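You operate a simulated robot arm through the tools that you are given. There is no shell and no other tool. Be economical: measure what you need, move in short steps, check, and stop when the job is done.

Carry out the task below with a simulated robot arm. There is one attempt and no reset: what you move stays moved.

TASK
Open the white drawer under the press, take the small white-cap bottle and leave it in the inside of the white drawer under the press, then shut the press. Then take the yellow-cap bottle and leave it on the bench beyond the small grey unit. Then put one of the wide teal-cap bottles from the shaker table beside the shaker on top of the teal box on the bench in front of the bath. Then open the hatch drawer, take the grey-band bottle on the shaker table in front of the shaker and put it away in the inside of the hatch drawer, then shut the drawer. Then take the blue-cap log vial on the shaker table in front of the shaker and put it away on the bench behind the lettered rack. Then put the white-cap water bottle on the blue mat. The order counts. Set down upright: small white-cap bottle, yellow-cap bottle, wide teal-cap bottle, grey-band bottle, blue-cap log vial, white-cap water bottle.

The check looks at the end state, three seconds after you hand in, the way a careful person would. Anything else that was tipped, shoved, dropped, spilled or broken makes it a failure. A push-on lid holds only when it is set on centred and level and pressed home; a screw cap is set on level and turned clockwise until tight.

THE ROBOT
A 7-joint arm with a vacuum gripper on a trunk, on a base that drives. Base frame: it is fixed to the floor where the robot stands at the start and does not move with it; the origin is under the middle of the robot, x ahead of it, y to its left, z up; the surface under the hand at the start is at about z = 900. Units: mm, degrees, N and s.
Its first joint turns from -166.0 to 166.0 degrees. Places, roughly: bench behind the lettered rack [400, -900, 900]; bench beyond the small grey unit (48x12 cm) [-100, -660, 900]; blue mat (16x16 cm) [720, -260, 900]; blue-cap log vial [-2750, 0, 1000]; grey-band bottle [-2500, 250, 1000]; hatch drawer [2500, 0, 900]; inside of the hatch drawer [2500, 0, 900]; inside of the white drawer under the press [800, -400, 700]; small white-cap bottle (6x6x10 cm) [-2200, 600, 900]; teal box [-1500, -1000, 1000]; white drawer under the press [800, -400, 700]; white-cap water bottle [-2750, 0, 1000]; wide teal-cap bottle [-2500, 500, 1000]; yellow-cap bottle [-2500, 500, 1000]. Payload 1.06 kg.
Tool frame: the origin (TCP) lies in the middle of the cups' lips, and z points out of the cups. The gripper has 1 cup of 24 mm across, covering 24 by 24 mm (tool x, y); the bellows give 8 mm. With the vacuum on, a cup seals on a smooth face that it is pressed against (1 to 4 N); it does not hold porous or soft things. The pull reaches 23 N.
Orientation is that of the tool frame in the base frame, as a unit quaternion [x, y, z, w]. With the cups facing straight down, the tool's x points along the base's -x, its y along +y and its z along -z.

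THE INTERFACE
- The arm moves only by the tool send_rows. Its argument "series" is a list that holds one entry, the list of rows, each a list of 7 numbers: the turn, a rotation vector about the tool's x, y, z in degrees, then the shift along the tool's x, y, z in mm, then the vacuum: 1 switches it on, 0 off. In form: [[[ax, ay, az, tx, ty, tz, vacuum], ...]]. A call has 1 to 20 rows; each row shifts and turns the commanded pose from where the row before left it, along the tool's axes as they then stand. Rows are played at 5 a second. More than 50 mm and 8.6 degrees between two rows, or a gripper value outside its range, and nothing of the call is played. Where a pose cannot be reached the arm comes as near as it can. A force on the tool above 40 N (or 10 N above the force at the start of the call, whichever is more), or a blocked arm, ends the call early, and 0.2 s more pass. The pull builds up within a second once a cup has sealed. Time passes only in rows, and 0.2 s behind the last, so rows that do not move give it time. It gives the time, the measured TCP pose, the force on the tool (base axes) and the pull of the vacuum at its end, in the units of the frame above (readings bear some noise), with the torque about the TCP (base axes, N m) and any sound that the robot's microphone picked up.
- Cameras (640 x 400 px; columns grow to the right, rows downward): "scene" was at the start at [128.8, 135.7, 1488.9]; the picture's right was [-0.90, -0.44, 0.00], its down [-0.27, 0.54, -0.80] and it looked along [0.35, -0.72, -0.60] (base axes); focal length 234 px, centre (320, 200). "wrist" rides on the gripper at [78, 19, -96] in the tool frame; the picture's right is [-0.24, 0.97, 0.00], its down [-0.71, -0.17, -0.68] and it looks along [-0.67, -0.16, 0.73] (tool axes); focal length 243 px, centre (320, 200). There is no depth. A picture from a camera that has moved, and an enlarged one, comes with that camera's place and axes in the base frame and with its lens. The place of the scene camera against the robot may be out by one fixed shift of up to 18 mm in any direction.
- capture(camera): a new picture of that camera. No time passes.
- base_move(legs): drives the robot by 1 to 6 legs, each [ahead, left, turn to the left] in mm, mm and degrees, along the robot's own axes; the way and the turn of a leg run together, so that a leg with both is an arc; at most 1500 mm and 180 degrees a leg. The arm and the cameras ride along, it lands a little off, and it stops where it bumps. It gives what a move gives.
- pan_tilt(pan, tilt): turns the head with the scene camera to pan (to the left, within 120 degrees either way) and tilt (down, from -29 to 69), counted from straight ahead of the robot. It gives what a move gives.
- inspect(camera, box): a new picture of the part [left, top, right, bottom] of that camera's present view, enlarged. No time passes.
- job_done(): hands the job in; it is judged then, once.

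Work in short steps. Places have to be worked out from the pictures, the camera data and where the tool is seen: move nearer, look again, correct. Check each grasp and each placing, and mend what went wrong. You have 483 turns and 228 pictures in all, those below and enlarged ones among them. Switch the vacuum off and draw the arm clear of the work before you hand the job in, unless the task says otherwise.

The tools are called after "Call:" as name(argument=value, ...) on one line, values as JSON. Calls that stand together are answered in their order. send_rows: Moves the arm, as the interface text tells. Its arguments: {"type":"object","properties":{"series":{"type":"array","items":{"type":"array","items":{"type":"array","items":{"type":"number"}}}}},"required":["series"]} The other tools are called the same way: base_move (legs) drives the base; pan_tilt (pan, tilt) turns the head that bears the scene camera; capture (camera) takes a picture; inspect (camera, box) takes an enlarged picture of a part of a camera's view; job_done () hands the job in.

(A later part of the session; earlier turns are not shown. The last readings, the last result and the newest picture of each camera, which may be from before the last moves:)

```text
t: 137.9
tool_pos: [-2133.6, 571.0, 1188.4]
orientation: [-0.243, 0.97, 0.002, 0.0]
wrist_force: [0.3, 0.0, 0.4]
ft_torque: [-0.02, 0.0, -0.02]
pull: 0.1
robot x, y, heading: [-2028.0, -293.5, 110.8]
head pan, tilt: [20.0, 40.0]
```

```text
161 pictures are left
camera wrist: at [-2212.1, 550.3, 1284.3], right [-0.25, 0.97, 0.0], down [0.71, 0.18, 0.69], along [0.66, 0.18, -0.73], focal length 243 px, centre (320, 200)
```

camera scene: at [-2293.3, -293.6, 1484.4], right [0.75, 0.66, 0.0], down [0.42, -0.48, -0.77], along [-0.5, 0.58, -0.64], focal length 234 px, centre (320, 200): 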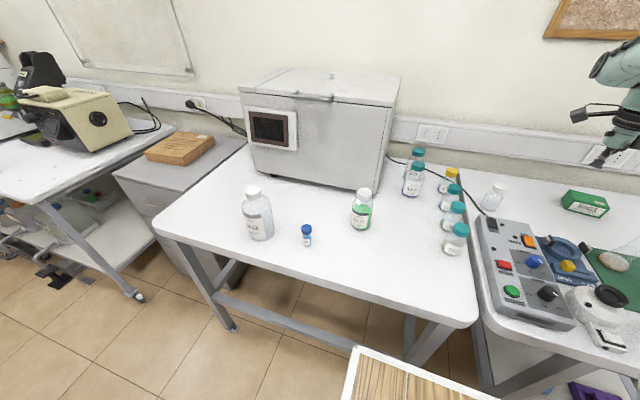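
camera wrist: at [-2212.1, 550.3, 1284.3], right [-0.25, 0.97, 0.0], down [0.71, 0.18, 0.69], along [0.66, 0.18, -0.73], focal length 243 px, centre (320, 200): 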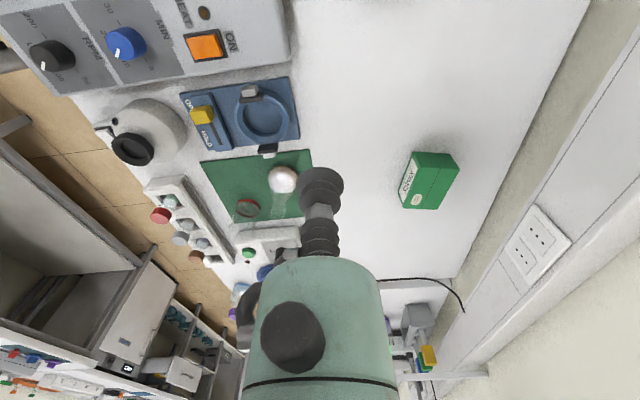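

The bottle is just out of view. I shift by (-108,+29) and descend to z≈1080, then check alignment.

Call:
send_rows(series=[[[0, 0, 0, 27.2, 25.5, 0, 0], [0, 0, 0, 27.2, 25.5, 0, 0], [0, 0, 0, 27.2, 25.5, 0, 0], [0, 0, 0, 0, 0, 45, 0], [0, 0, 0, 0, 0, 45, 0]]])

Call:
capture(camera="wrist")

```text
t: 139.1
tool_pos: [-2239.8, 600.6, 1100.4]
orientation: [-0.243, 0.97, 0.003, 0.001]
wrist_force: [-0.2, 0.6, 0.0]
ft_torque: [0.01, 0.03, 0.01]
pull: 0.1
robot x, y, heading: [-2022.8, -299.2, 111.0]
head pan, tilt: [20.0, 40.0]
```

```text
160 pictures are left
camera wrist: at [-2318.4, 579.1, 1197.3], right [-0.25, 0.97, 0.01], down [0.71, 0.18, 0.69], along [0.66, 0.18, -0.73], focal length 243 px, centre (320, 200)
```

wrist: 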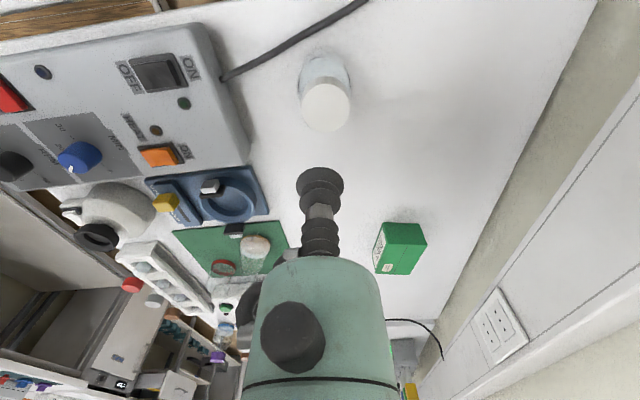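

Cap centre is at about (-2242,607), top z≈993. I correct by 6 mm and descend to just above it.

Call:
send_rows(series=[[[0, 0, 0, -1.3, 6.7, 30, 0], [0, 0, 0, 0, 0, 35, 0], [0, 0, 0, 0, 0, 25, 0]]])

Call:
capture(camera="wrist")

```text
t: 139.9
tool_pos: [-2243.6, 606.3, 1007.1]
orientation: [-0.242, 0.97, 0.003, 0.0]
wrist_force: [0.2, -1.0, 0.0]
ft_torque: [-0.01, -0.02, 0.03]
pull: 0.0
robot x, y, heading: [-2030.8, -296.4, 110.8]
head pan, tilt: [20.0, 40.0]
```

```text
159 pictures are left
camera wrist: at [-2321.3, 585.0, 1105.1], right [-0.25, 0.97, 0.0], down [0.71, 0.18, 0.69], along [0.66, 0.18, -0.73], focal length 243 px, centre (320, 200)
```

wrist: 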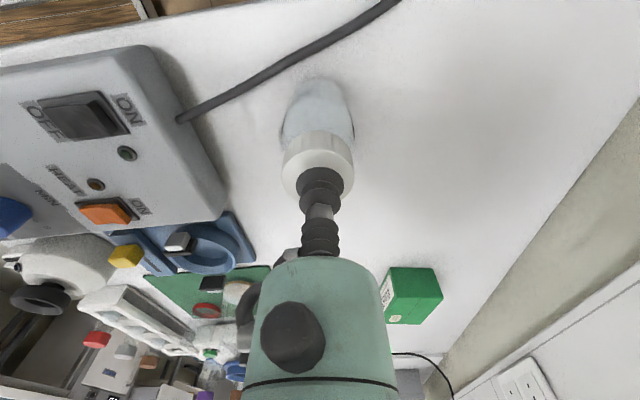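

Well centred. I switch on the vacuum and lower to contact.

Call:
send_rows(series=[[[0, 0, 0, 0, 0, 6, 1], [0, 0, 0, 0, 0, 5, 1], [0, 0, 0, 0, 0, 3, 1], [0, 0, 0, 0, 0, 2, 1], [0, 0, 0, 0, 0, 0, 1]]])

```text
t: 141.1
tool_pos: [-2245.1, 606.8, 992.9]
orientation: [-0.243, 0.97, 0.004, 0.0]
wrist_force: [-2.8, -2.3, 18.3]
ft_torque: [-0.05, -0.02, -0.02]
pull: 23.1
robot x, y, heading: [-2028.8, -296.2, 110.8]
head pan, tilt: [20.0, 40.0]
```

Sealed. I lift slowly and check.

Call:
send_rows(series=[[[0, 0, 0, 0, 0, -5, 1], [0, 0, 0, 0, 0, -15, 1], [0, 0, 0, 0, 0, -30, 1], [0, 0, 0, 0, 0, -45, 1], [0, 0, 0, 0, 0, -45, 1]]])

Call:
capture(camera="wrist")

Call:
capture(camera="scene")

```text
t: 142.3
tool_pos: [-2245.5, 607.0, 1131.6]
orientation: [-0.243, 0.97, 0.001, 0.0]
wrist_force: [0.2, -0.2, -2.5]
ft_torque: [-0.05, 0.0, -0.01]
pull: 22.5
robot x, y, heading: [-2028.2, -297.8, 111.2]
head pan, tilt: [20.0, 40.0]
```

```text
158 pictures are left
camera wrist: at [-2323.7, 586.6, 1228.1], right [-0.25, 0.97, 0.0], down [0.71, 0.18, 0.69], along [0.66, 0.17, -0.73], focal length 243 px, centre (320, 200)
```

wrist: 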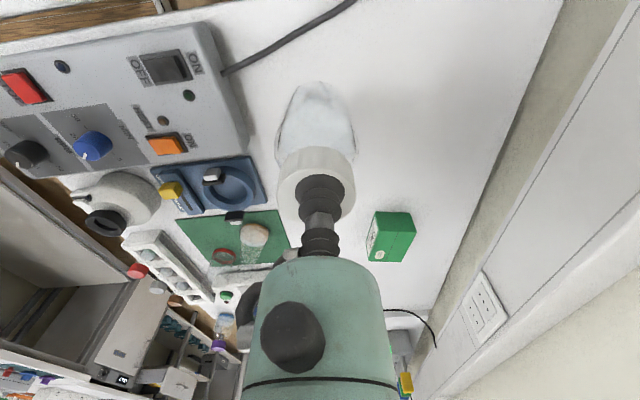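

```text
157 pictures are left
camera scene: at [-2325.3, -209.4, 1484.3], right [0.76, 0.66, 0.0], down [0.42, -0.49, -0.77], along [-0.5, 0.58, -0.64], focal length 234 px, centre (320, 200)
```

scene: 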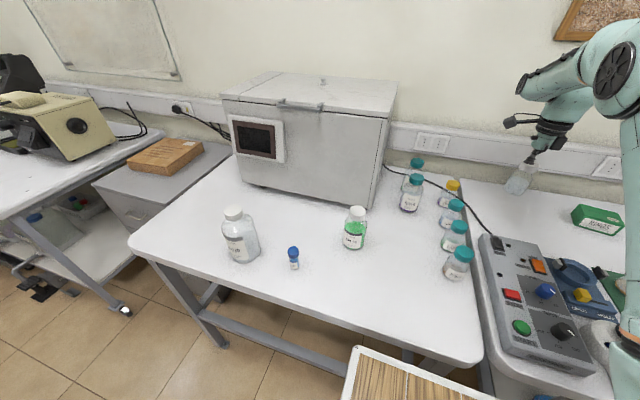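

The bottle hangs securely (≈0.25 kg). I raise it, back the base off, turn and drive to the open drawer.

Call:
send_rows(series=[[[0, 0, 0, 0, 0, -40, 1], [0, 0, 0, 0, 0, -40, 1], [0, 0, 0, 0, 0, 0, 1]]])

Call:
base_move(legs=[[-130, 0, 0], [0, 0, -91], [700, 0, 0], [1150, -150, 0]])

Call:
pan_tilt(pan=-30, tilt=35)

Call:
capture(camera="scene")

```text
t: 143.1
tool_pos: [-2244.6, 606.1, 1211.7]
orientation: [-0.243, 0.97, 0.002, 0.0]
wrist_force: [0.4, 1.1, -2.9]
ft_torque: [-0.04, 0.0, -0.02]
pull: 22.5
robot x, y, heading: [-2028.8, -296.3, 111.1]
head pan, tilt: [20.0, 40.0]
```

```text
t: 157.1
tool_pos: [710.2, 252.0, 1210.5]
orientation: [0.524, 0.852, 0.002, 0.002]
wrist_force: [0.4, 0.3, -2.2]
ft_torque: [0.0, -0.01, 0.01]
pull: 23.3
robot x, y, heading: [-199.3, 55.6, 19.7]
head pan, tilt: [20.0, 40.0]
```

```text
t: 158.3
tool_pos: [710.7, 252.9, 1211.0]
orientation: [0.524, 0.852, 0.002, 0.002]
wrist_force: [1.0, 0.3, -2.2]
ft_torque: [-0.02, 0.0, -0.01]
pull: 23.1
robot x, y, heading: [-199.4, 56.2, 19.6]
head pan, tilt: [-30.0, 35.0]
```

```text
156 pictures are left
camera scene: at [-96.5, 275.6, 1491.9], right [-0.18, -0.98, 0.0], down [-0.56, 0.1, -0.82], along [0.81, -0.15, -0.57], focal length 234 px, centre (320, 200)
```

scene: 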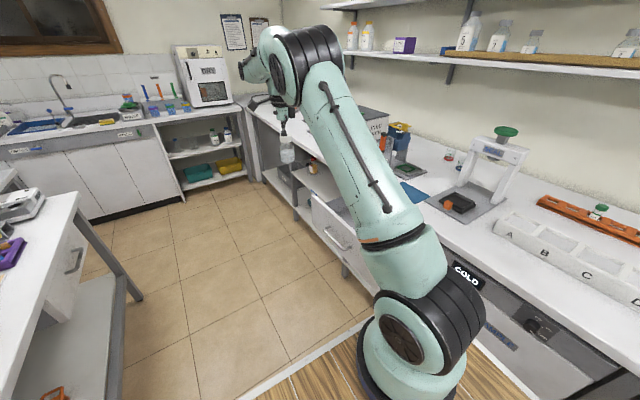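

Now above the aisle near the drawer. I move the bottle closer to the drawer at height and look inside.

Call:
send_rows(series=[[[0, 0, 0, -38.4, -24, 0, 1], [0, 0, 0, -38.4, -24, 0, 1], [0, 0, 0, -38.4, -24, 0, 1], [0, 0, 0, -38.4, -24, 0, 1]]])

Call:
pan_tilt(pan=-25, tilt=50)

Call:
capture(camera="wrist")

Call:
capture(camera="scene")

```text
t: 159.3
tool_pos: [693.6, 74.0, 1210.1]
orientation: [0.523, 0.852, 0.002, 0.002]
wrist_force: [0.7, 0.2, -2.5]
ft_torque: [-0.02, 0.0, 0.0]
pull: 23.0
robot x, y, heading: [-196.7, 59.4, 19.7]
head pan, tilt: [-30.0, 35.0]
```

```text
t: 160.1
tool_pos: [692.7, 72.3, 1211.1]
orientation: [0.524, 0.852, 0.002, 0.002]
wrist_force: [-0.6, 0.2, -2.3]
ft_torque: [0.02, -0.02, 0.02]
pull: 22.6
robot x, y, heading: [-193.6, 55.6, 19.5]
head pan, tilt: [-25.0, 50.0]
```

```text
155 pictures are left
camera wrist: at [674.9, 151.1, 1306.2], right [0.97, 0.23, 0.0], down [0.16, -0.71, 0.69], along [0.16, -0.67, -0.73], focal length 243 px, centre (320, 200)
```

wrist: 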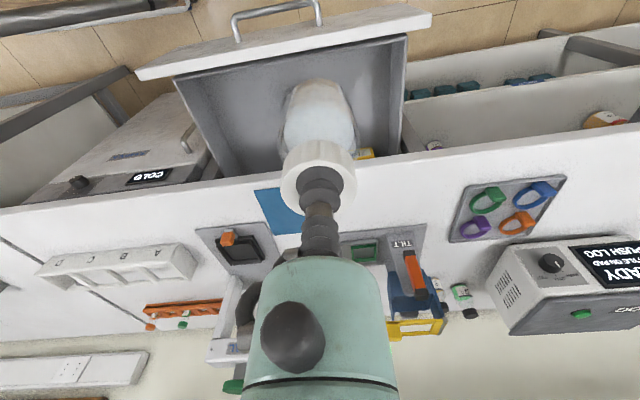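

```text
154 pictures are left
camera scene: at [-106.4, 284.0, 1470.2], right [-0.09, -1.0, 0.0], down [-0.76, 0.07, -0.64], along [0.64, -0.06, -0.77], focal length 234 px, centre (320, 200)
```

scene: 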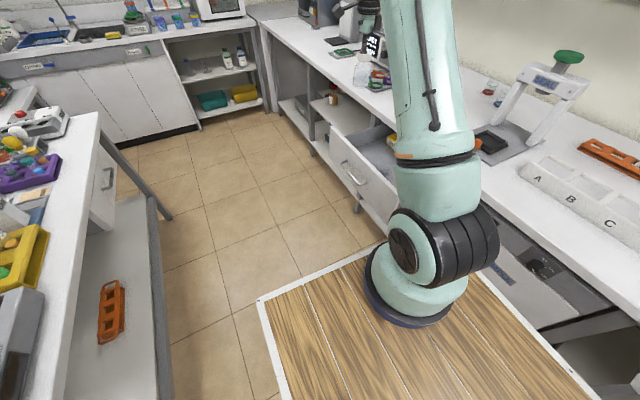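

I shift 100 mm sideways so the bottle doesn't hide the drawer's middle, and look again.

Call:
send_rows(series=[[[0, 0, 0, 6, -49, 0, 1], [0, 0, 0, 6, -49, 0, 1]]])

Call:
inspect(camera="wrist", box=[160, 0, 560, 250])

```text
t: 160.7
tool_pos: [601.1, 41.6, 1207.4]
orientation: [0.523, 0.852, 0.002, 0.001]
wrist_force: [-0.5, 1.2, -2.2]
ft_torque: [-0.01, -0.01, 0.02]
pull: 22.9
robot x, y, heading: [-196.6, 58.7, 19.5]
head pan, tilt: [-25.0, 50.0]
```

```text
1.60 times, centred on (360, 125) of wrist
camera zoom: at [581.0, 120.7, 1303.5], right [0.97, 0.23, 0.0], down [0.16, -0.71, 0.68], along [0.16, -0.67, -0.73], focal length 388 px, centre (256, 320)
```

zoom: 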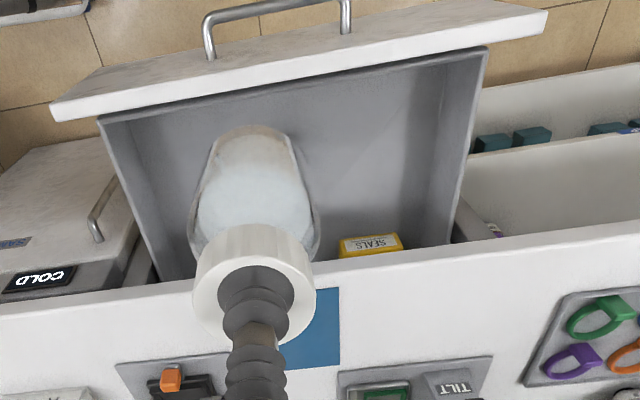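

The drawer only holds a SEALS box at the back. I move over (u≈600, v≈-275) and descend into the drawer.

Call:
send_rows(series=[[[0, 0, 0, -36.8, 2.7, 0, 1], [0, 0, 0, -36.8, 2.7, 0, 1], [0, 0, 0, -36.8, 2.7, 0, 1], [0, 0, 0, 0, 0, 45, 1], [0, 0, 0, 0, 0, 45, 1], [0, 0, 0, 0, 0, 45, 1], [0, 0, 0, 0, 0, 45, 1], [0, 0, 0, 0, 0, 45, 1]]])

Call:
capture(camera="wrist")

Call:
capture(camera="scene")

```text
t: 162.5
tool_pos: [658.7, -54.8, 986.6]
orientation: [0.524, 0.852, 0.002, 0.002]
wrist_force: [-0.9, -1.4, -1.7]
ft_torque: [0.01, -0.02, -0.01]
pull: 23.3
robot x, y, heading: [-193.8, 59.6, 19.4]
head pan, tilt: [-25.0, 50.0]
```

```text
152 pictures are left
camera wrist: at [639.5, 23.6, 1081.7], right [0.97, 0.23, 0.01], down [0.16, -0.71, 0.69], along [0.16, -0.67, -0.73], focal length 243 px, centre (320, 200)
```

wrist: 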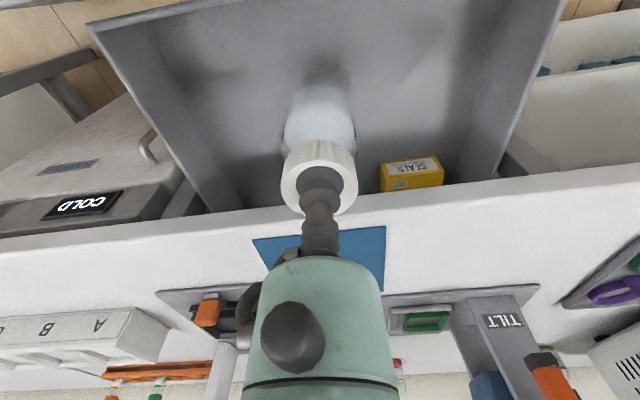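

```text
151 pictures are left
camera scene: at [-106.9, 284.1, 1470.2], right [-0.09, -1.0, 0.0], down [-0.76, 0.07, -0.64], along [0.64, -0.06, -0.77], focal length 234 px, centre (320, 200)
```

scene: 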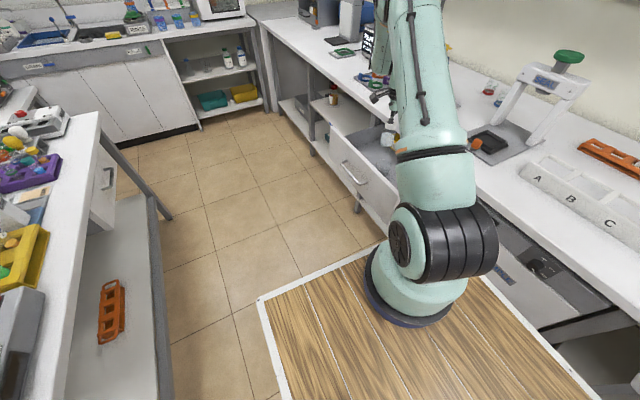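

Clear. I descend further, then slowly until contact with the drawer floor.

Call:
send_rows(series=[[[0, 0, 0, 0, 0, 45, 1], [0, 0, 0, 0, 0, 45, 1], [0, 0, 0, 0, 0, 40, 1]]])

Call:
capture(camera="wrist")

```text
t: 163.3
tool_pos: [662.5, -56.4, 858.3]
orientation: [0.524, 0.852, 0.003, 0.004]
wrist_force: [-0.4, -0.1, 20.4]
ft_torque: [-0.1, -0.02, 0.0]
pull: 22.9
robot x, y, heading: [-196.6, 55.9, 19.8]
head pan, tilt: [-25.0, 50.0]
```

```text
150 pictures are left
camera wrist: at [642.4, 21.9, 953.7], right [0.97, 0.23, 0.01], down [0.16, -0.71, 0.69], along [0.16, -0.67, -0.73], focal length 243 px, centre (320, 200)
```

wrist: 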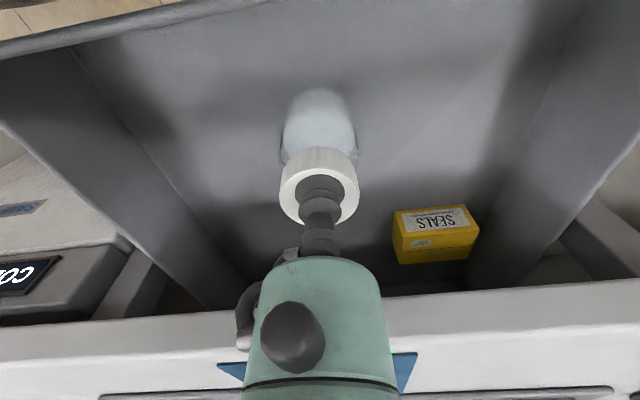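

Contact with the floor (20 N). I ease up 2–3 mm, release and check.

Call:
send_rows(series=[[[0, 0, 0, 0, 0, -2, 1], [0, 0, 0, 0, 0, -1, 1], [0, 0, 0, 0, 0, 0, 1]]])

```text
t: 164.1
tool_pos: [659.2, -55.9, 859.0]
orientation: [0.524, 0.852, 0.002, 0.0]
wrist_force: [0.0, 0.0, -1.3]
ft_torque: [0.01, 0.0, 0.01]
pull: 22.4
robot x, y, heading: [-196.1, 56.4, 19.5]
head pan, tilt: [-25.0, 50.0]
```

Load is nearly all on the floor. I release and lift away.

Call:
send_rows(series=[[[0, 0, 0, 0, 0, 0.5, 0], [0, 0, 0, 0, 0, 0, 0], [0, 0, 0, 0, 0, 0, 0], [0, 0, 0, 0, 0, -5, 0], [0, 0, 0, 0, 0, -20, 0], [0, 0, 0, 0, 0, -45, 0], [0, 0, 0, 0, 0, -45, 0], [0, 0, 0, 0, 0, -45, 0]]])

Call:
capture(camera="wrist")

```text
t: 165.9
tool_pos: [657.3, -56.9, 1017.2]
orientation: [0.524, 0.852, 0.002, 0.0]
wrist_force: [-0.5, -0.2, 0.2]
ft_torque: [-0.01, 0.0, 0.02]
pull: 0.0
robot x, y, heading: [-198.7, 59.9, 19.5]
head pan, tilt: [-25.0, 50.0]
```

```text
149 pictures are left
camera wrist: at [639.3, 22.4, 1112.8], right [0.97, 0.23, 0.0], down [0.16, -0.71, 0.69], along [0.16, -0.67, -0.73], focal length 243 px, centre (320, 200)
```

wrist: 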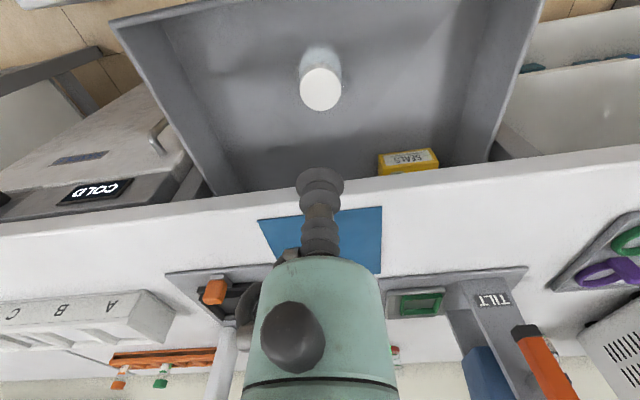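

Bottle stands upright in the drawer. To shut it, I move the tool outside the face right of the handle (u≈480), tilt it 40° and lower to z≈795.

Call:
send_rows(series=[[[0, 0, 0, 38.4, -15.2, 0, 0], [0, 0, 0, 38.4, -15.2, 0, 0], [0, 0, 0, 38.4, -15.2, 0, 0], [0, 0, 0, 38.4, -15.2, 0, 0], [0, 0, 0, 38.4, -15.2, 0, 0], [0, 0, 0, 38.4, -15.2, 0, 0], [0.95, -7.95, 0, 0, 0, 0, 0], [0.95, -7.95, 0, 0, 0, 0, 0], [0.95, -7.95, 0, 0, 0, 0, 0], [0.95, -7.95, 0, 0, 0, 0, 0], [0.95, -7.95, 0, 0, 0, 0, 0]]])

Call:
capture(camera="wrist")

```text
t: 168.3
tool_pos: [473.4, 107.3, 1017.6]
orientation: [0.493, 0.799, -0.211, 0.271]
wrist_force: [-0.3, -0.1, -0.2]
ft_torque: [0.02, 0.04, 0.02]
pull: 0.0
robot x, y, heading: [-202.3, 52.6, 19.7]
head pan, tilt: [-25.0, 50.0]
```

```text
148 pictures are left
camera wrist: at [440.0, 226.5, 1039.2], right [0.96, 0.25, 0.08], down [-0.05, -0.14, 0.99], along [0.26, -0.96, -0.12], focal length 243 px, centre (320, 200)
```

wrist: 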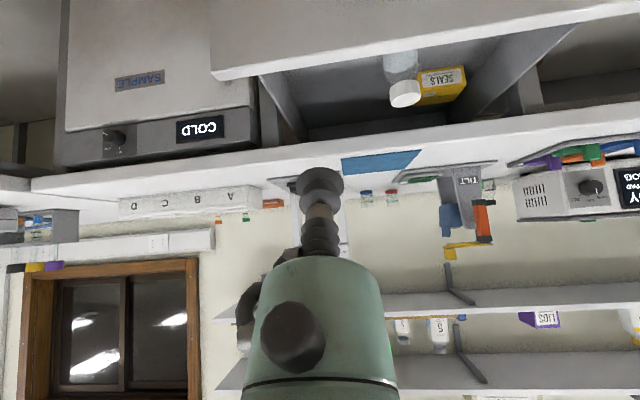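

Tilted. Now I lower in front of the face.

Call:
send_rows(series=[[[0, 0, 0, 28.8, 3.4, 34.5, 0], [0, 0, 0, 28.8, 3.4, 34.5, 0], [0, 0, 0, 28.8, 3.4, 34.5, 0], [0, 0, 0, 28.8, 3.4, 34.5, 0], [0, 0, 0, 28.8, 3.4, 34.5, 0]]])

Call:
capture(camera="wrist")

```text
t: 169.5
tool_pos: [473.3, 109.0, 792.5]
orientation: [0.493, 0.8, -0.21, 0.271]
wrist_force: [0.3, 0.7, -0.7]
ft_torque: [-0.02, -0.02, 0.0]
pull: 0.1
robot x, y, heading: [-198.3, 56.9, 19.7]
head pan, tilt: [-25.0, 50.0]
```

```text
147 pictures are left
camera wrist: at [439.5, 228.5, 814.5], right [0.96, 0.25, 0.08], down [-0.05, -0.14, 0.99], along [0.26, -0.96, -0.12], focal length 243 px, centre (320, 200)
```

wrist: 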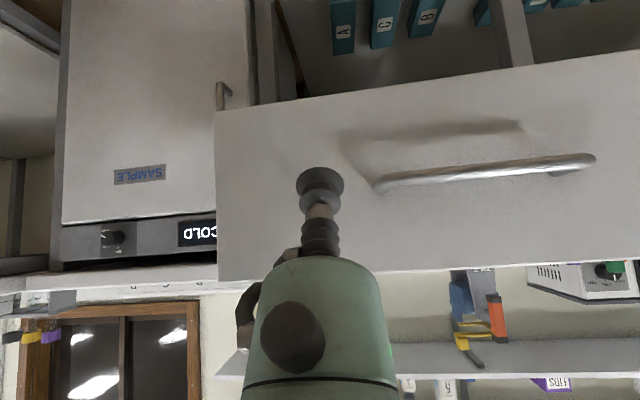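

The cup faces the panel between edge and handle. I approach and start pushing gently.

Call:
send_rows(series=[[[0, 0, 0, -30.4, -3.6, 25.7, 0], [0, 0, 0, -30.4, -3.6, 25.7, 0], [0, 0, 0, -3.8, -0.5, 3.2, 0], [0, 0, 0, -3.8, -0.5, 3.2, 0], [0, 0, 0, -3.8, -0.5, 3.2, 0], [0, 0, 0, -3.8, -0.5, 3.2, 0], [0, 0, 0, -3.8, -0.5, 3.2, 0], [0, 0, 0, -6.1, -0.7, 5.1, 0], [0, 0, 0, -7.6, -0.9, 6.4, 0], [0, 0, 0, -7.6, -0.9, 6.4, 0], [0, 0, 0, -7.6, -0.9, 6.4, 0], [0, 0, 0, -7.6, -0.9, 6.4, 0], [0, 0, 0, -7.6, -0.9, 6.4, 0], [0, 0, 0, -7.6, -0.9, 6.4, 0], [0, 0, 0, -7.6, -0.9, 6.4, 0]]])

Call:
capture(camera="wrist")

```text
t: 172.7
tool_pos: [535.1, -62.3, 793.0]
orientation: [0.492, 0.8, -0.211, 0.271]
wrist_force: [-0.2, -0.9, 0.5]
ft_torque: [0.03, 0.05, -0.01]
pull: 0.0
robot x, y, heading: [-196.4, 56.4, 19.5]
head pan, tilt: [-25.0, 50.0]
```

```text
146 pictures are left
camera wrist: at [503.6, 56.5, 814.2], right [0.96, 0.26, 0.08], down [-0.05, -0.14, 0.99], along [0.26, -0.96, -0.12], focal length 243 px, centre (320, 200)
```

wrist: 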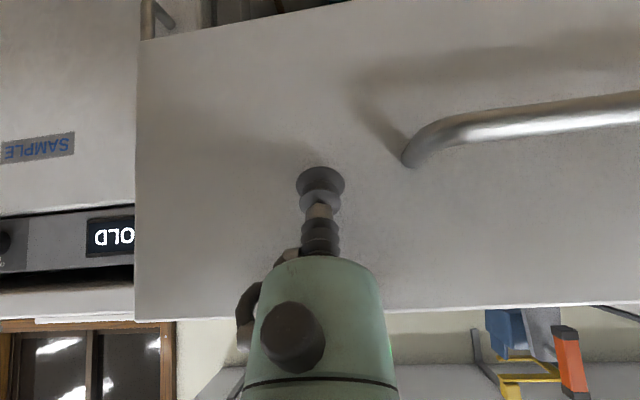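

It's moving in. I continue pushing at the same slow rate.

Call:
send_rows(series=[[[0, 0, 0, -7.6, -0.9, 6.4, 0], [0, 0, 0, -7.6, -0.9, 6.4, 0], [0, 0, 0, -7.6, -0.9, 6.4, 0], [0, 0, 0, -7.6, -0.9, 6.4, 0], [0, 0, 0, -7.6, -0.9, 6.4, 0], [0, 0, 0, -7.6, -0.9, 6.4, 0], [0, 0, 0, -7.6, -0.9, 6.4, 0], [0, 0, 0, -7.6, -0.9, 6.4, 0], [0, 0, 0, -7.6, -0.9, 6.4, 0], [0, 0, 0, -7.6, -0.9, 6.4, 0], [0, 0, 0, -7.6, -0.9, 6.4, 0], [0, 0, 0, -7.6, -0.9, 6.4, 0], [0, 0, 0, -7.6, -0.9, 6.4, 0], [0, 0, 0, -7.6, -0.9, 6.4, 0]]])

Call:
capture(camera="wrist")

Call:
capture(camera="scene")

```text
t: 175.7
tool_pos: [583.8, -193.4, 793.2]
orientation: [0.493, 0.799, -0.211, 0.271]
wrist_force: [-0.6, 0.0, -0.1]
ft_torque: [0.02, 0.01, -0.01]
pull: 0.1
robot x, y, heading: [-196.0, 58.5, 19.4]
head pan, tilt: [-25.0, 50.0]
```

```text
145 pictures are left
camera wrist: at [550.6, -74.7, 815.2], right [0.96, 0.25, 0.08], down [-0.05, -0.14, 0.99], along [0.26, -0.96, -0.12], focal length 243 px, centre (320, 200)
```

wrist: 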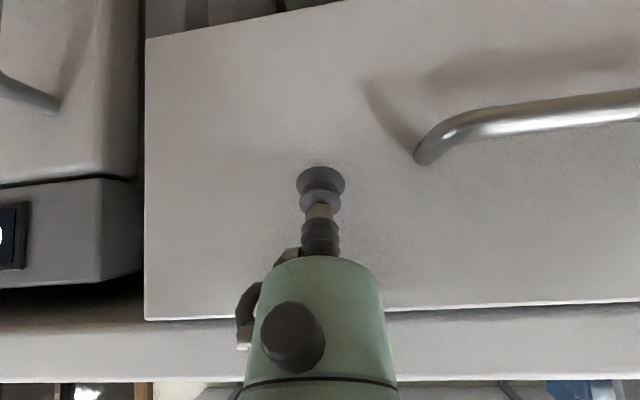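

```text
144 pictures are left
camera scene: at [-106.6, 284.1, 1470.1], right [-0.09, -1.0, 0.0], down [-0.76, 0.07, -0.64], along [0.64, -0.06, -0.77], focal length 234 px, centre (320, 200)
```

scene: 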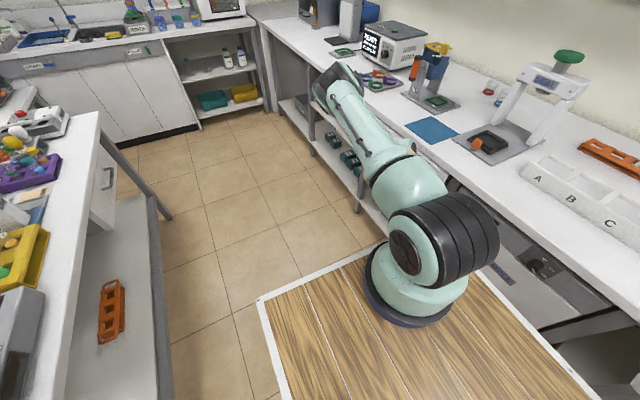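

Nearly closed. I push the last bit in small steps until the force rises.

Call:
send_rows(series=[[[0, 0, 0, -3.8, -0.5, 3.2, 0], [0, 0, 0, -3.8, -0.5, 3.2, 0], [0, 0, 0, -3.8, -0.5, 3.2, 0], [0, 0, 0, -2.3, -0.3, 1.9, 0], [0, 0, 0, -2.3, -0.3, 1.9, 0], [0, 0, 0, -2.3, -0.3, 1.9, 0], [0, 0, 0, -2.3, -0.3, 1.9, 0]]])

```text
t: 177.3
tool_pos: [592.6, -218.0, 792.0]
orientation: [0.494, 0.8, -0.211, 0.268]
wrist_force: [-8.6, 17.4, -4.5]
ft_torque: [-1.29, -0.67, -0.26]
pull: 0.1
robot x, y, heading: [-194.6, 55.6, 19.5]
head pan, tilt: [-25.0, 50.0]
```

Force rises to 19 N: the drawer is shut. I back off, lift and straighten the tool.

Call:
send_rows(series=[[[0, 0, 0, 15, 1.8, -12.8, 0], [0, 0, 0, 30.4, 3.6, -25.7, 0], [0, 0, 0, 30.4, 3.6, -25.7, 0], [0, 0, 0, 30.4, 3.6, -25.7, 0], [0, 0, 0, 30.4, 3.6, -25.7, 0], [0, 0, 0, 30.4, 3.6, -25.7, 0], [0, 0, 0, -28.8, -3.4, -34.5, 0], [0, 0, 0, -28.8, -3.4, -34.5, 0], [0, 0, 0, -28.8, -3.4, -34.5, 0], [0, 0, 0, -28.8, -3.4, -34.5, 0], [0, 0, 0, -28.8, -3.4, -34.5, 0], [0, 0, 0, -28.8, -3.4, -34.5, 0], [0, 0, 0, -28.8, -3.4, -34.5, 0], [-0.95, 7.95, 0, 0, 0, 0, 0], [-0.95, 7.95, 0, 0, 0, 0, 0], [-0.95, 7.95, 0, 0, 0, 0, 0], [-0.95, 7.95, 0, 0, 0, 0, 0], [-0.95, 7.95, 0, 0, 0, 0, 0], [0, 0, 0, 0, 0, -45, 0]]])

Call:
capture(camera="wrist")

Call:
capture(camera="scene")

```text
t: 181.3
tool_pos: [514.8, -15.0, 1154.2]
orientation: [0.524, 0.852, 0.001, 0.0]
wrist_force: [0.8, -0.1, -0.7]
ft_torque: [-0.04, 0.02, -0.01]
pull: 0.1
robot x, y, heading: [-198.7, 58.2, 19.7]
head pan, tilt: [-25.0, 50.0]
```

```text
143 pictures are left
camera wrist: at [496.5, 63.7, 1249.5], right [0.97, 0.23, 0.0], down [0.16, -0.71, 0.68], along [0.16, -0.67, -0.73], focal length 243 px, centre (320, 200)
```

wrist: 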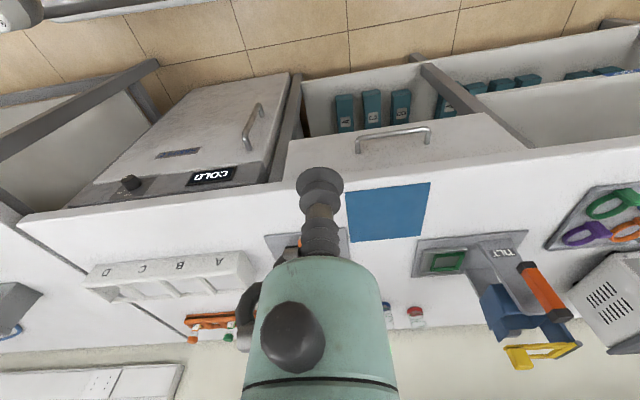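

```text
142 pictures are left
camera scene: at [-106.2, 284.3, 1470.1], right [-0.09, -1.0, 0.0], down [-0.76, 0.07, -0.64], along [0.64, -0.06, -0.77], focal length 234 px, centre (320, 200)
```

scene: 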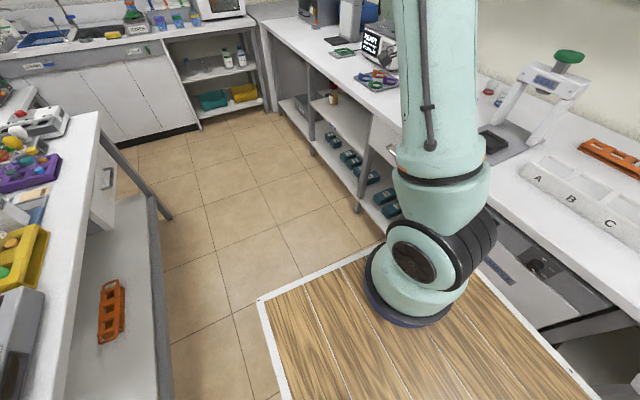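

Drawer is shut. Next the yellow-cap bottle: I drive back and face the table again.

Call:
base_move(legs=[[-1350, 0, 0], [-550, 180, 0], [0, 0, 91]])

Call:
pan_tilt(pan=-5, tilt=35)

Call:
capture(camera="scene")

```text
t: 194.8
tool_pos: [-1999.3, 292.7, 1154.1]
orientation: [-0.242, 0.97, 0.003, 0.0]
wrist_force: [-0.6, -0.2, 1.1]
ft_torque: [0.01, 0.01, 0.01]
pull: 0.1
robot x, y, heading: [-2054.1, -422.6, 110.6]
head pan, tilt: [-25.0, 50.0]
```

```text
t: 195.7
tool_pos: [-2000.9, 293.2, 1152.7]
orientation: [-0.243, 0.97, 0.003, 0.0]
wrist_force: [0.0, -0.1, 0.2]
ft_torque: [0.04, -0.02, -0.01]
pull: 0.0
robot x, y, heading: [-2054.9, -419.2, 110.8]
head pan, tilt: [-5.0, 35.0]
```

```text
141 pictures are left
camera scene: at [-2321.4, -313.8, 1491.8], right [0.96, 0.27, 0.0], down [0.16, -0.55, -0.82], along [-0.22, 0.79, -0.57], focal length 234 px, centre (320, 200)
```

scene: 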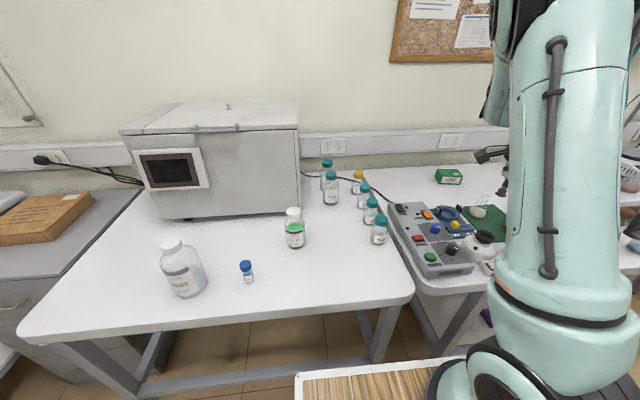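

I move ahead 125 mm, then bring the tool toward the yellow-cap bottle near (-2398,626).

Call:
base_move(legs=[[125, 0, 0]])

Call:
send_rows(series=[[[0, 0, 0, 23.4, 39.7, 0, 0], [0, 0, 0, 23.4, 39.7, 0, 0], [0, 0, 0, 23.4, 39.7, 0, 0], [0, 0, 0, 23.4, 39.7, 0, 0], [0, 0, 0, 23.4, 39.7, 0, 0], [0, 0, 0, 23.4, 39.7, 0, 0], [0, 0, 0, 23.4, 39.7, 0, 0], [0, 0, 0, 23.4, 39.7, 0, 0], [0, 0, 0, 20, 35, 0, 0]]])

Call:
capture(camera="wrist")

```text
t: 196.9
tool_pos: [-2047.8, 410.3, 1152.6]
orientation: [-0.244, 0.97, 0.002, 0.0]
wrist_force: [0.6, 0.2, -0.3]
ft_torque: [-0.01, 0.0, -0.03]
pull: 0.1
robot x, y, heading: [-2099.8, -305.9, 111.2]
head pan, tilt: [-5.0, 35.0]
```

```text
t: 198.9
tool_pos: [-2397.8, 623.0, 1156.0]
orientation: [-0.243, 0.97, 0.003, 0.0]
wrist_force: [0.1, 0.1, -0.8]
ft_torque: [0.01, -0.01, 0.0]
pull: 0.0
robot x, y, heading: [-2102.0, -305.3, 111.2]
head pan, tilt: [-5.0, 35.0]
```

```text
140 pictures are left
camera wrist: at [-2475.6, 601.8, 1252.0], right [-0.25, 0.97, 0.01], down [0.71, 0.18, 0.69], along [0.66, 0.18, -0.73], focal length 243 px, centre (320, 200)
```

wrist: 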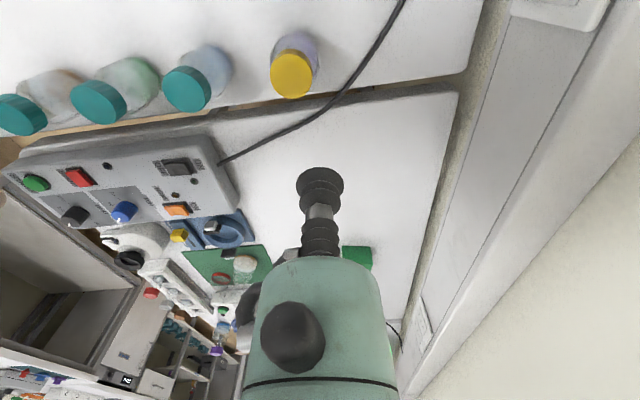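

The yellow cap is at about (-2401,595). I shift and descend to z≈1080 to refine.

Call:
send_rows(series=[[[0, 0, 0, 15.8, -23.3, 10, 0], [0, 0, 0, 0, 0, 35, 0], [0, 0, 0, 0, 0, 35, 0]]])

Call:
capture(camera="wrist")

```text
t: 199.7
tool_pos: [-2402.5, 595.4, 1074.0]
orientation: [-0.245, 0.97, 0.003, 0.001]
wrist_force: [0.0, 0.0, 0.8]
ft_torque: [0.0, 0.0, 0.03]
pull: 0.0
robot x, y, heading: [-2100.8, -302.5, 111.0]
head pan, tilt: [-5.0, 35.0]
```

```text
139 pictures are left
camera wrist: at [-2479.9, 574.1, 1170.5], right [-0.25, 0.97, 0.01], down [0.71, 0.18, 0.68], along [0.66, 0.18, -0.73], focal length 243 px, centre (320, 200)
```

wrist: 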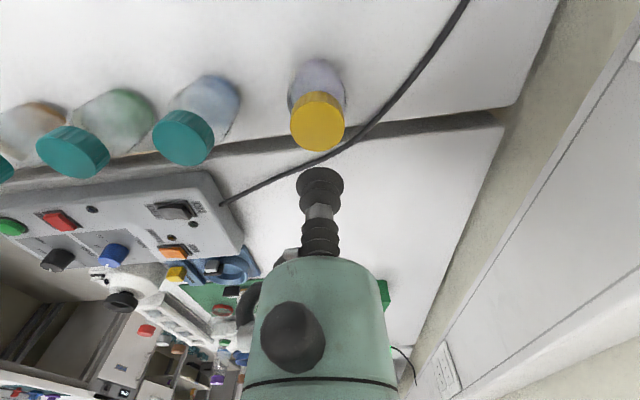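

Aligned, cap top at z≈1009. I descend to 1024, then creep with vacuum.

Call:
send_rows(series=[[[0, 0, 0, 1, -2, 30, 0], [0, 0, 0, 0, 0, 20, 0], [0, 0, 0, 0, 0, 6, 1], [0, 0, 0, 0, 0, 4, 1], [0, 0, 0, 0, 0, 2, 1], [0, 0, 0, 0, 0, 2, 1], [0, 0, 0, 0, 0, 0, 1]]])

```text
t: 201.3
tool_pos: [-2399.0, 590.4, 1009.6]
orientation: [-0.244, 0.97, 0.003, 0.0]
wrist_force: [-0.5, 0.1, 0.3]
ft_torque: [0.01, -0.03, -0.01]
pull: 0.0
robot x, y, heading: [-2102.4, -305.0, 111.1]
head pan, tilt: [-5.0, 35.0]
```

Not in contact yet; I creep a few millimetres more.

Call:
send_rows(series=[[[0, 0, 0, 0, 0, 2, 1], [0, 0, 0, 0, 0, 2, 1], [0, 0, 0, 0, 0, 2, 1], [0, 0, 0, 0, 0, 0, 1]]])

Call:
capture(camera="wrist")

```text
t: 202.3
tool_pos: [-2399.9, 591.8, 1005.1]
orientation: [-0.245, 0.97, 0.002, 0.0]
wrist_force: [0.6, 0.0, -2.4]
ft_torque: [-0.04, 0.05, -0.01]
pull: 23.1
robot x, y, heading: [-2101.1, -304.7, 111.2]
head pan, tilt: [-5.0, 35.0]
```

```text
138 pictures are left
camera wrist: at [-2477.6, 570.9, 1100.3], right [-0.25, 0.97, 0.0], down [0.71, 0.18, 0.69], along [0.66, 0.18, -0.73], focal length 243 px, centre (320, 200)
```

wrist: 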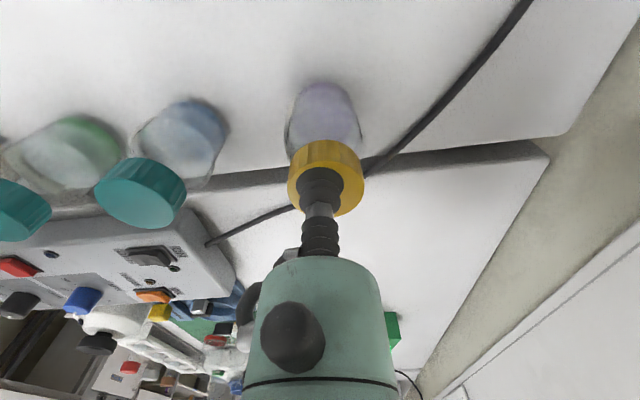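

Sealed at z≈1005. I lift straight up.

Call:
send_rows(series=[[[0, 0, 0, 0, 0, -5, 1], [0, 0, 0, 0, 0, -15, 1], [0, 0, 0, 0, 0, -30, 1], [0, 0, 0, 0, 0, -45, 1], [0, 0, 0, 0, 0, -45, 1], [0, 0, 0, 0, 0, -45, 1], [0, 0, 0, 0, 0, -30, 1]]])

Call:
capture(camera="wrist")

```text
t: 203.9
tool_pos: [-2398.5, 591.0, 1218.8]
orientation: [-0.244, 0.97, 0.003, 0.0]
wrist_force: [-0.2, -0.1, -2.6]
ft_torque: [-0.05, 0.06, -0.02]
pull: 22.6
robot x, y, heading: [-2098.3, -305.5, 111.2]
head pan, tilt: [-5.0, 35.0]
```

```text
137 pictures are left
camera wrist: at [-2477.1, 570.5, 1314.6], right [-0.25, 0.97, 0.0], down [0.71, 0.18, 0.69], along [0.66, 0.18, -0.73], focal length 243 px, centre (320, 200)
```

wrist: 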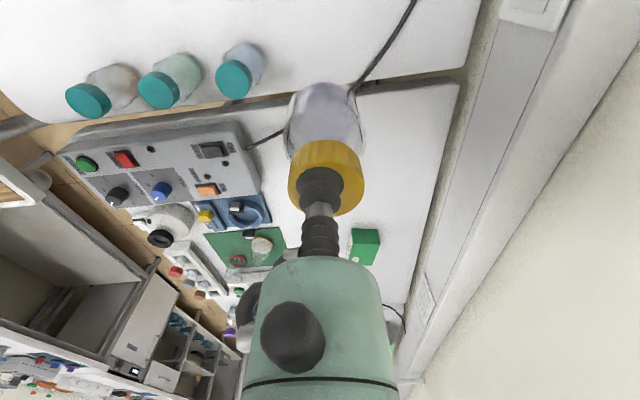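

Holding well. Destination is the bench at about (-100,-660). I back off, turn along the room and drive to beside that bench.

Call:
base_move(legs=[[-130, 0, 0], [0, 0, -91], [700, 0, 0], [614, -240, 0]])

Call:
pan_tilt(pan=-75, tilt=40)

Call:
capture(camera="scene")

```text
t: 215.7
tool_pos: [150.1, 85.4, 1217.9]
orientation: [0.52, 0.854, 0.002, 0.002]
wrist_force: [-0.5, 0.0, -1.8]
ft_torque: [0.04, 0.07, 0.01]
pull: 22.9
robot x, y, heading: [-751.9, -201.9, 20.1]
head pan, tilt: [-5.0, 35.0]
```

```text
t: 217.1
tool_pos: [149.7, 86.2, 1218.5]
orientation: [0.521, 0.854, 0.002, 0.002]
wrist_force: [0.0, 0.2, -3.2]
ft_torque: [0.07, 0.07, -0.02]
pull: 22.8
robot x, y, heading: [-748.7, -197.3, 20.0]
head pan, tilt: [-75.0, 40.0]
```

```text
136 pictures are left
camera scene: at [-690.2, -31.2, 1484.3], right [-0.82, -0.58, 0.0], down [-0.37, 0.53, -0.77], along [0.44, -0.63, -0.64], focal length 234 px, centre (320, 200)
```

scene: 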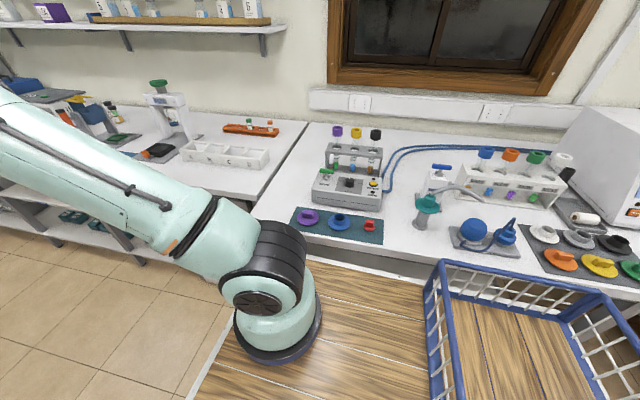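

The free strip left of the grey unit matches the target (-100,-660). I shorten the radius and swing the arm right by about 70°.

Call:
send_rows(series=[[[0, 0, 0, 3.4, -34.8, 0, 1], [0, 0, 0, 3.4, -34.8, 0, 1], [0, 0, 4.4, -47.9, -6.5, 0, 1], [0, 0, 4.4, -47.9, -6.5, 0, 1], [0, 0, 4.4, -47.9, -6.5, 0, 1], [0, 0, 4.4, -47.9, -6.5, 0, 1], [0, 0, 4.4, -47.9, -6.5, 0, 1], [0, 0, 4.4, -47.9, -6.5, 0, 1], [0, 0, 4.4, -47.9, -6.5, 0, 1], [0, 0, 4.4, -47.9, -6.5, 0, 1], [0, 0, 4.4, -47.9, -6.5, 0, 1], [0, 0, 4.4, -47.9, -6.5, 0, 1], [0, 0, 4.4, -47.9, -6.5, 0, 1], [0, 0, 4.4, -47.9, -6.5, 0, 1], [0, 0, 4.4, -47.9, -6.5, 0, 1], [0, 0, 4.4, -47.9, -6.5, 0, 1], [0, 0, 4.4, -47.9, -6.5, 0, 1]]])

Call:
capture(camera="wrist")

Call:
capture(camera="scene")

```text
t: 220.7
tool_pos: [-47.9, -613.9, 1218.9]
orientation: [0.901, 0.434, 0.003, 0.001]
wrist_force: [-0.5, -0.3, -1.6]
ft_torque: [0.02, 0.04, -0.02]
pull: 23.1
robot x, y, heading: [-748.1, -199.1, 20.0]
head pan, tilt: [-75.0, 40.0]
```

```text
135 pictures are left
camera wrist: at [14.0, -564.5, 1315.2], right [0.61, -0.79, 0.0], down [-0.58, -0.45, 0.68], along [-0.54, -0.42, -0.73], focal length 243 px, centre (320, 200)
```

wrist: 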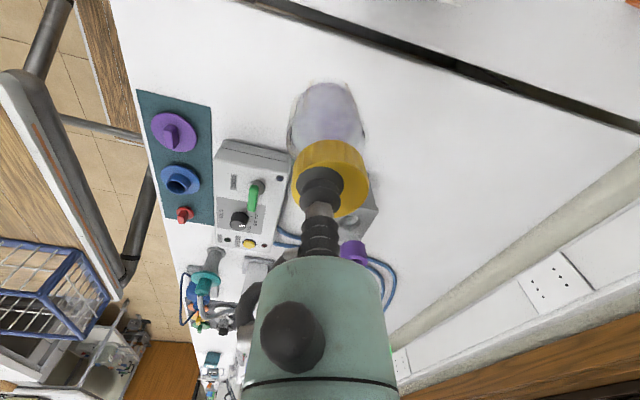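

```text
134 pictures are left
camera scene: at [-690.1, -30.8, 1484.3], right [-0.82, -0.58, 0.0], down [-0.37, 0.53, -0.77], along [0.44, -0.63, -0.64], focal length 234 px, centre (320, 200)
```

scene: 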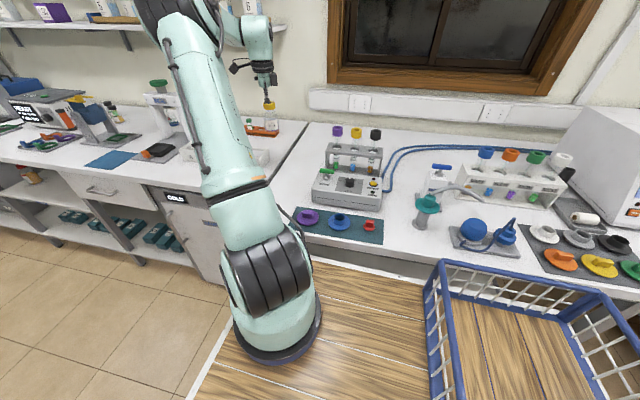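

The free strip spans u −432…−207; its middle matches the given target. I move over (-100,-660) and descend.

Call:
send_rows(series=[[[0, 0, 0, -34.2, -6, 0, 1], [0, 0, 0, -34.2, -6, 0, 1], [0, 0, 0, 0, 0, 45, 1], [0, 0, 0, 0, 0, 45, 1], [0, 0, 0, 0, 0, 45, 1], [0, 0, 0, 0, 0, 40, 1]]])

Call:
capture(camera="wrist")

```text
t: 222.1
tool_pos: [-101.1, -656.8, 1041.2]
orientation: [0.901, 0.433, 0.002, 0.001]
wrist_force: [-0.2, 0.3, -2.2]
ft_torque: [0.04, -0.04, -0.03]
pull: 22.9
robot x, y, heading: [-751.3, -197.9, 20.2]
head pan, tilt: [-75.0, 40.0]
```

```text
133 pictures are left
camera wrist: at [-37.5, -607.5, 1138.7], right [0.61, -0.79, 0.0], down [-0.58, -0.45, 0.68], along [-0.54, -0.42, -0.73], focal length 243 px, centre (320, 200)
```

wrist: 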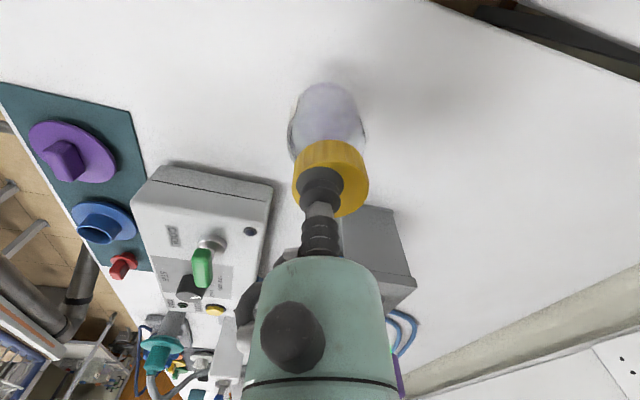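

Clear. I descend to contact slowly.

Call:
send_rows(series=[[[0, 0, 0, 0, 0, 20, 1], [0, 0, 0, 0, 0, 8, 1], [0, 0, 0, 0, 0, 3, 1], [0, 0, 0, 0, 0, 2, 1], [0, 0, 0, 0, 0, 0, 1]]])

```text
t: 223.3
tool_pos: [-100.9, -657.7, 1008.4]
orientation: [0.902, 0.433, 0.001, 0.001]
wrist_force: [-0.2, 0.1, -1.5]
ft_torque: [0.05, 0.01, 0.02]
pull: 23.0
robot x, y, heading: [-752.0, -195.7, 20.2]
head pan, tilt: [-75.0, 40.0]
```

Call:
send_rows(series=[[[0, 0, 0, 0, 0, 1.5, 1], [0, 0, 0, 0, 0, 1, 1], [0, 0, 0, 0, 0, 0, 1]]])

```text
t: 224.1
tool_pos: [-101.4, -657.1, 1006.3]
orientation: [0.901, 0.433, 0.003, 0.001]
wrist_force: [-0.2, -0.4, -1.6]
ft_torque: [0.02, 0.01, 0.01]
pull: 23.1
robot x, y, heading: [-753.8, -195.9, 20.3]
head pan, tilt: [-75.0, 40.0]
```

Still hanging or just touching; I go down another 2 mm.

Call:
send_rows(series=[[[0, 0, 0, 0, 0, 1, 1], [0, 0, 0, 0, 0, 1, 1], [0, 0, 0, 0, 0, 0, 1]]])

```text
t: 224.9
tool_pos: [-100.4, -657.8, 1004.8]
orientation: [0.902, 0.433, 0.002, 0.0]
wrist_force: [-0.6, 0.3, -1.6]
ft_torque: [0.06, 0.0, -0.01]
pull: 22.3
robot x, y, heading: [-749.1, -199.7, 20.3]
head pan, tilt: [-75.0, 40.0]
```

Call:
send_rows(series=[[[0, 0, 0, 0, 0, 1, 1], [0, 0, 0, 0, 0, 1, 1], [0, 0, 0, 0, 0, 1, 1], [0, 0, 0, 0, 0, 0, 1]]])

```text
t: 225.9
tool_pos: [-100.8, -657.9, 1001.7]
orientation: [0.902, 0.432, 0.003, 0.0]
wrist_force: [0.9, 2.5, 7.3]
ft_torque: [0.07, -0.02, -0.01]
pull: 23.3
robot x, y, heading: [-748.7, -195.0, 20.0]
head pan, tilt: [-75.0, 40.0]
```

Contact (7 N). I ease up slightly, release and lift.

Call:
send_rows(series=[[[0, 0, 0, 0, 0, -1, 1], [0, 0, 0, 0, 0, 0, 0], [0, 0, 0, 0, 0, 0, 0], [0, 0, 0, 0, 0, 0, 0], [0, 0, 0, 0, 0, -5, 0], [0, 0, 0, 0, 0, -20, 0], [0, 0, 0, 0, 0, -45, 0], [0, 0, 0, 0, 0, -45, 0], [0, 0, 0, 0, 0, -45, 0], [0, 0, 0, 0, 0, -45, 0]]])

Call:
capture(camera="wrist")

```text
t: 228.1
tool_pos: [-99.3, -659.5, 1207.7]
orientation: [0.902, 0.432, 0.003, 0.0]
wrist_force: [-0.1, 0.0, -0.9]
ft_torque: [-0.03, 0.04, 0.03]
pull: 0.1
robot x, y, heading: [-748.9, -197.9, 20.1]
head pan, tilt: [-75.0, 40.0]
```

```text
132 pictures are left
camera wrist: at [-35.7, -611.2, 1303.8], right [0.61, -0.79, 0.0], down [-0.58, -0.45, 0.68], along [-0.54, -0.42, -0.73], focal length 243 px, centre (320, 200)
```

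wrist: 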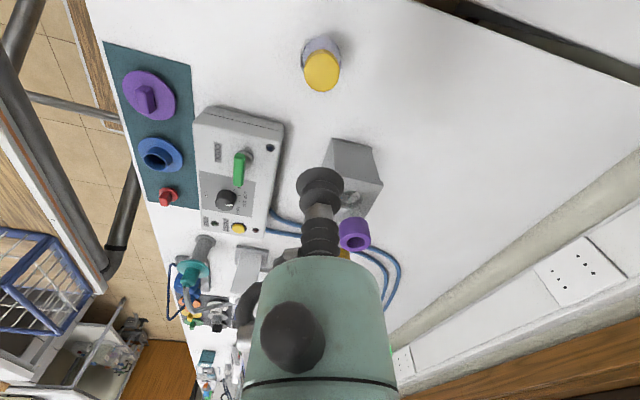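

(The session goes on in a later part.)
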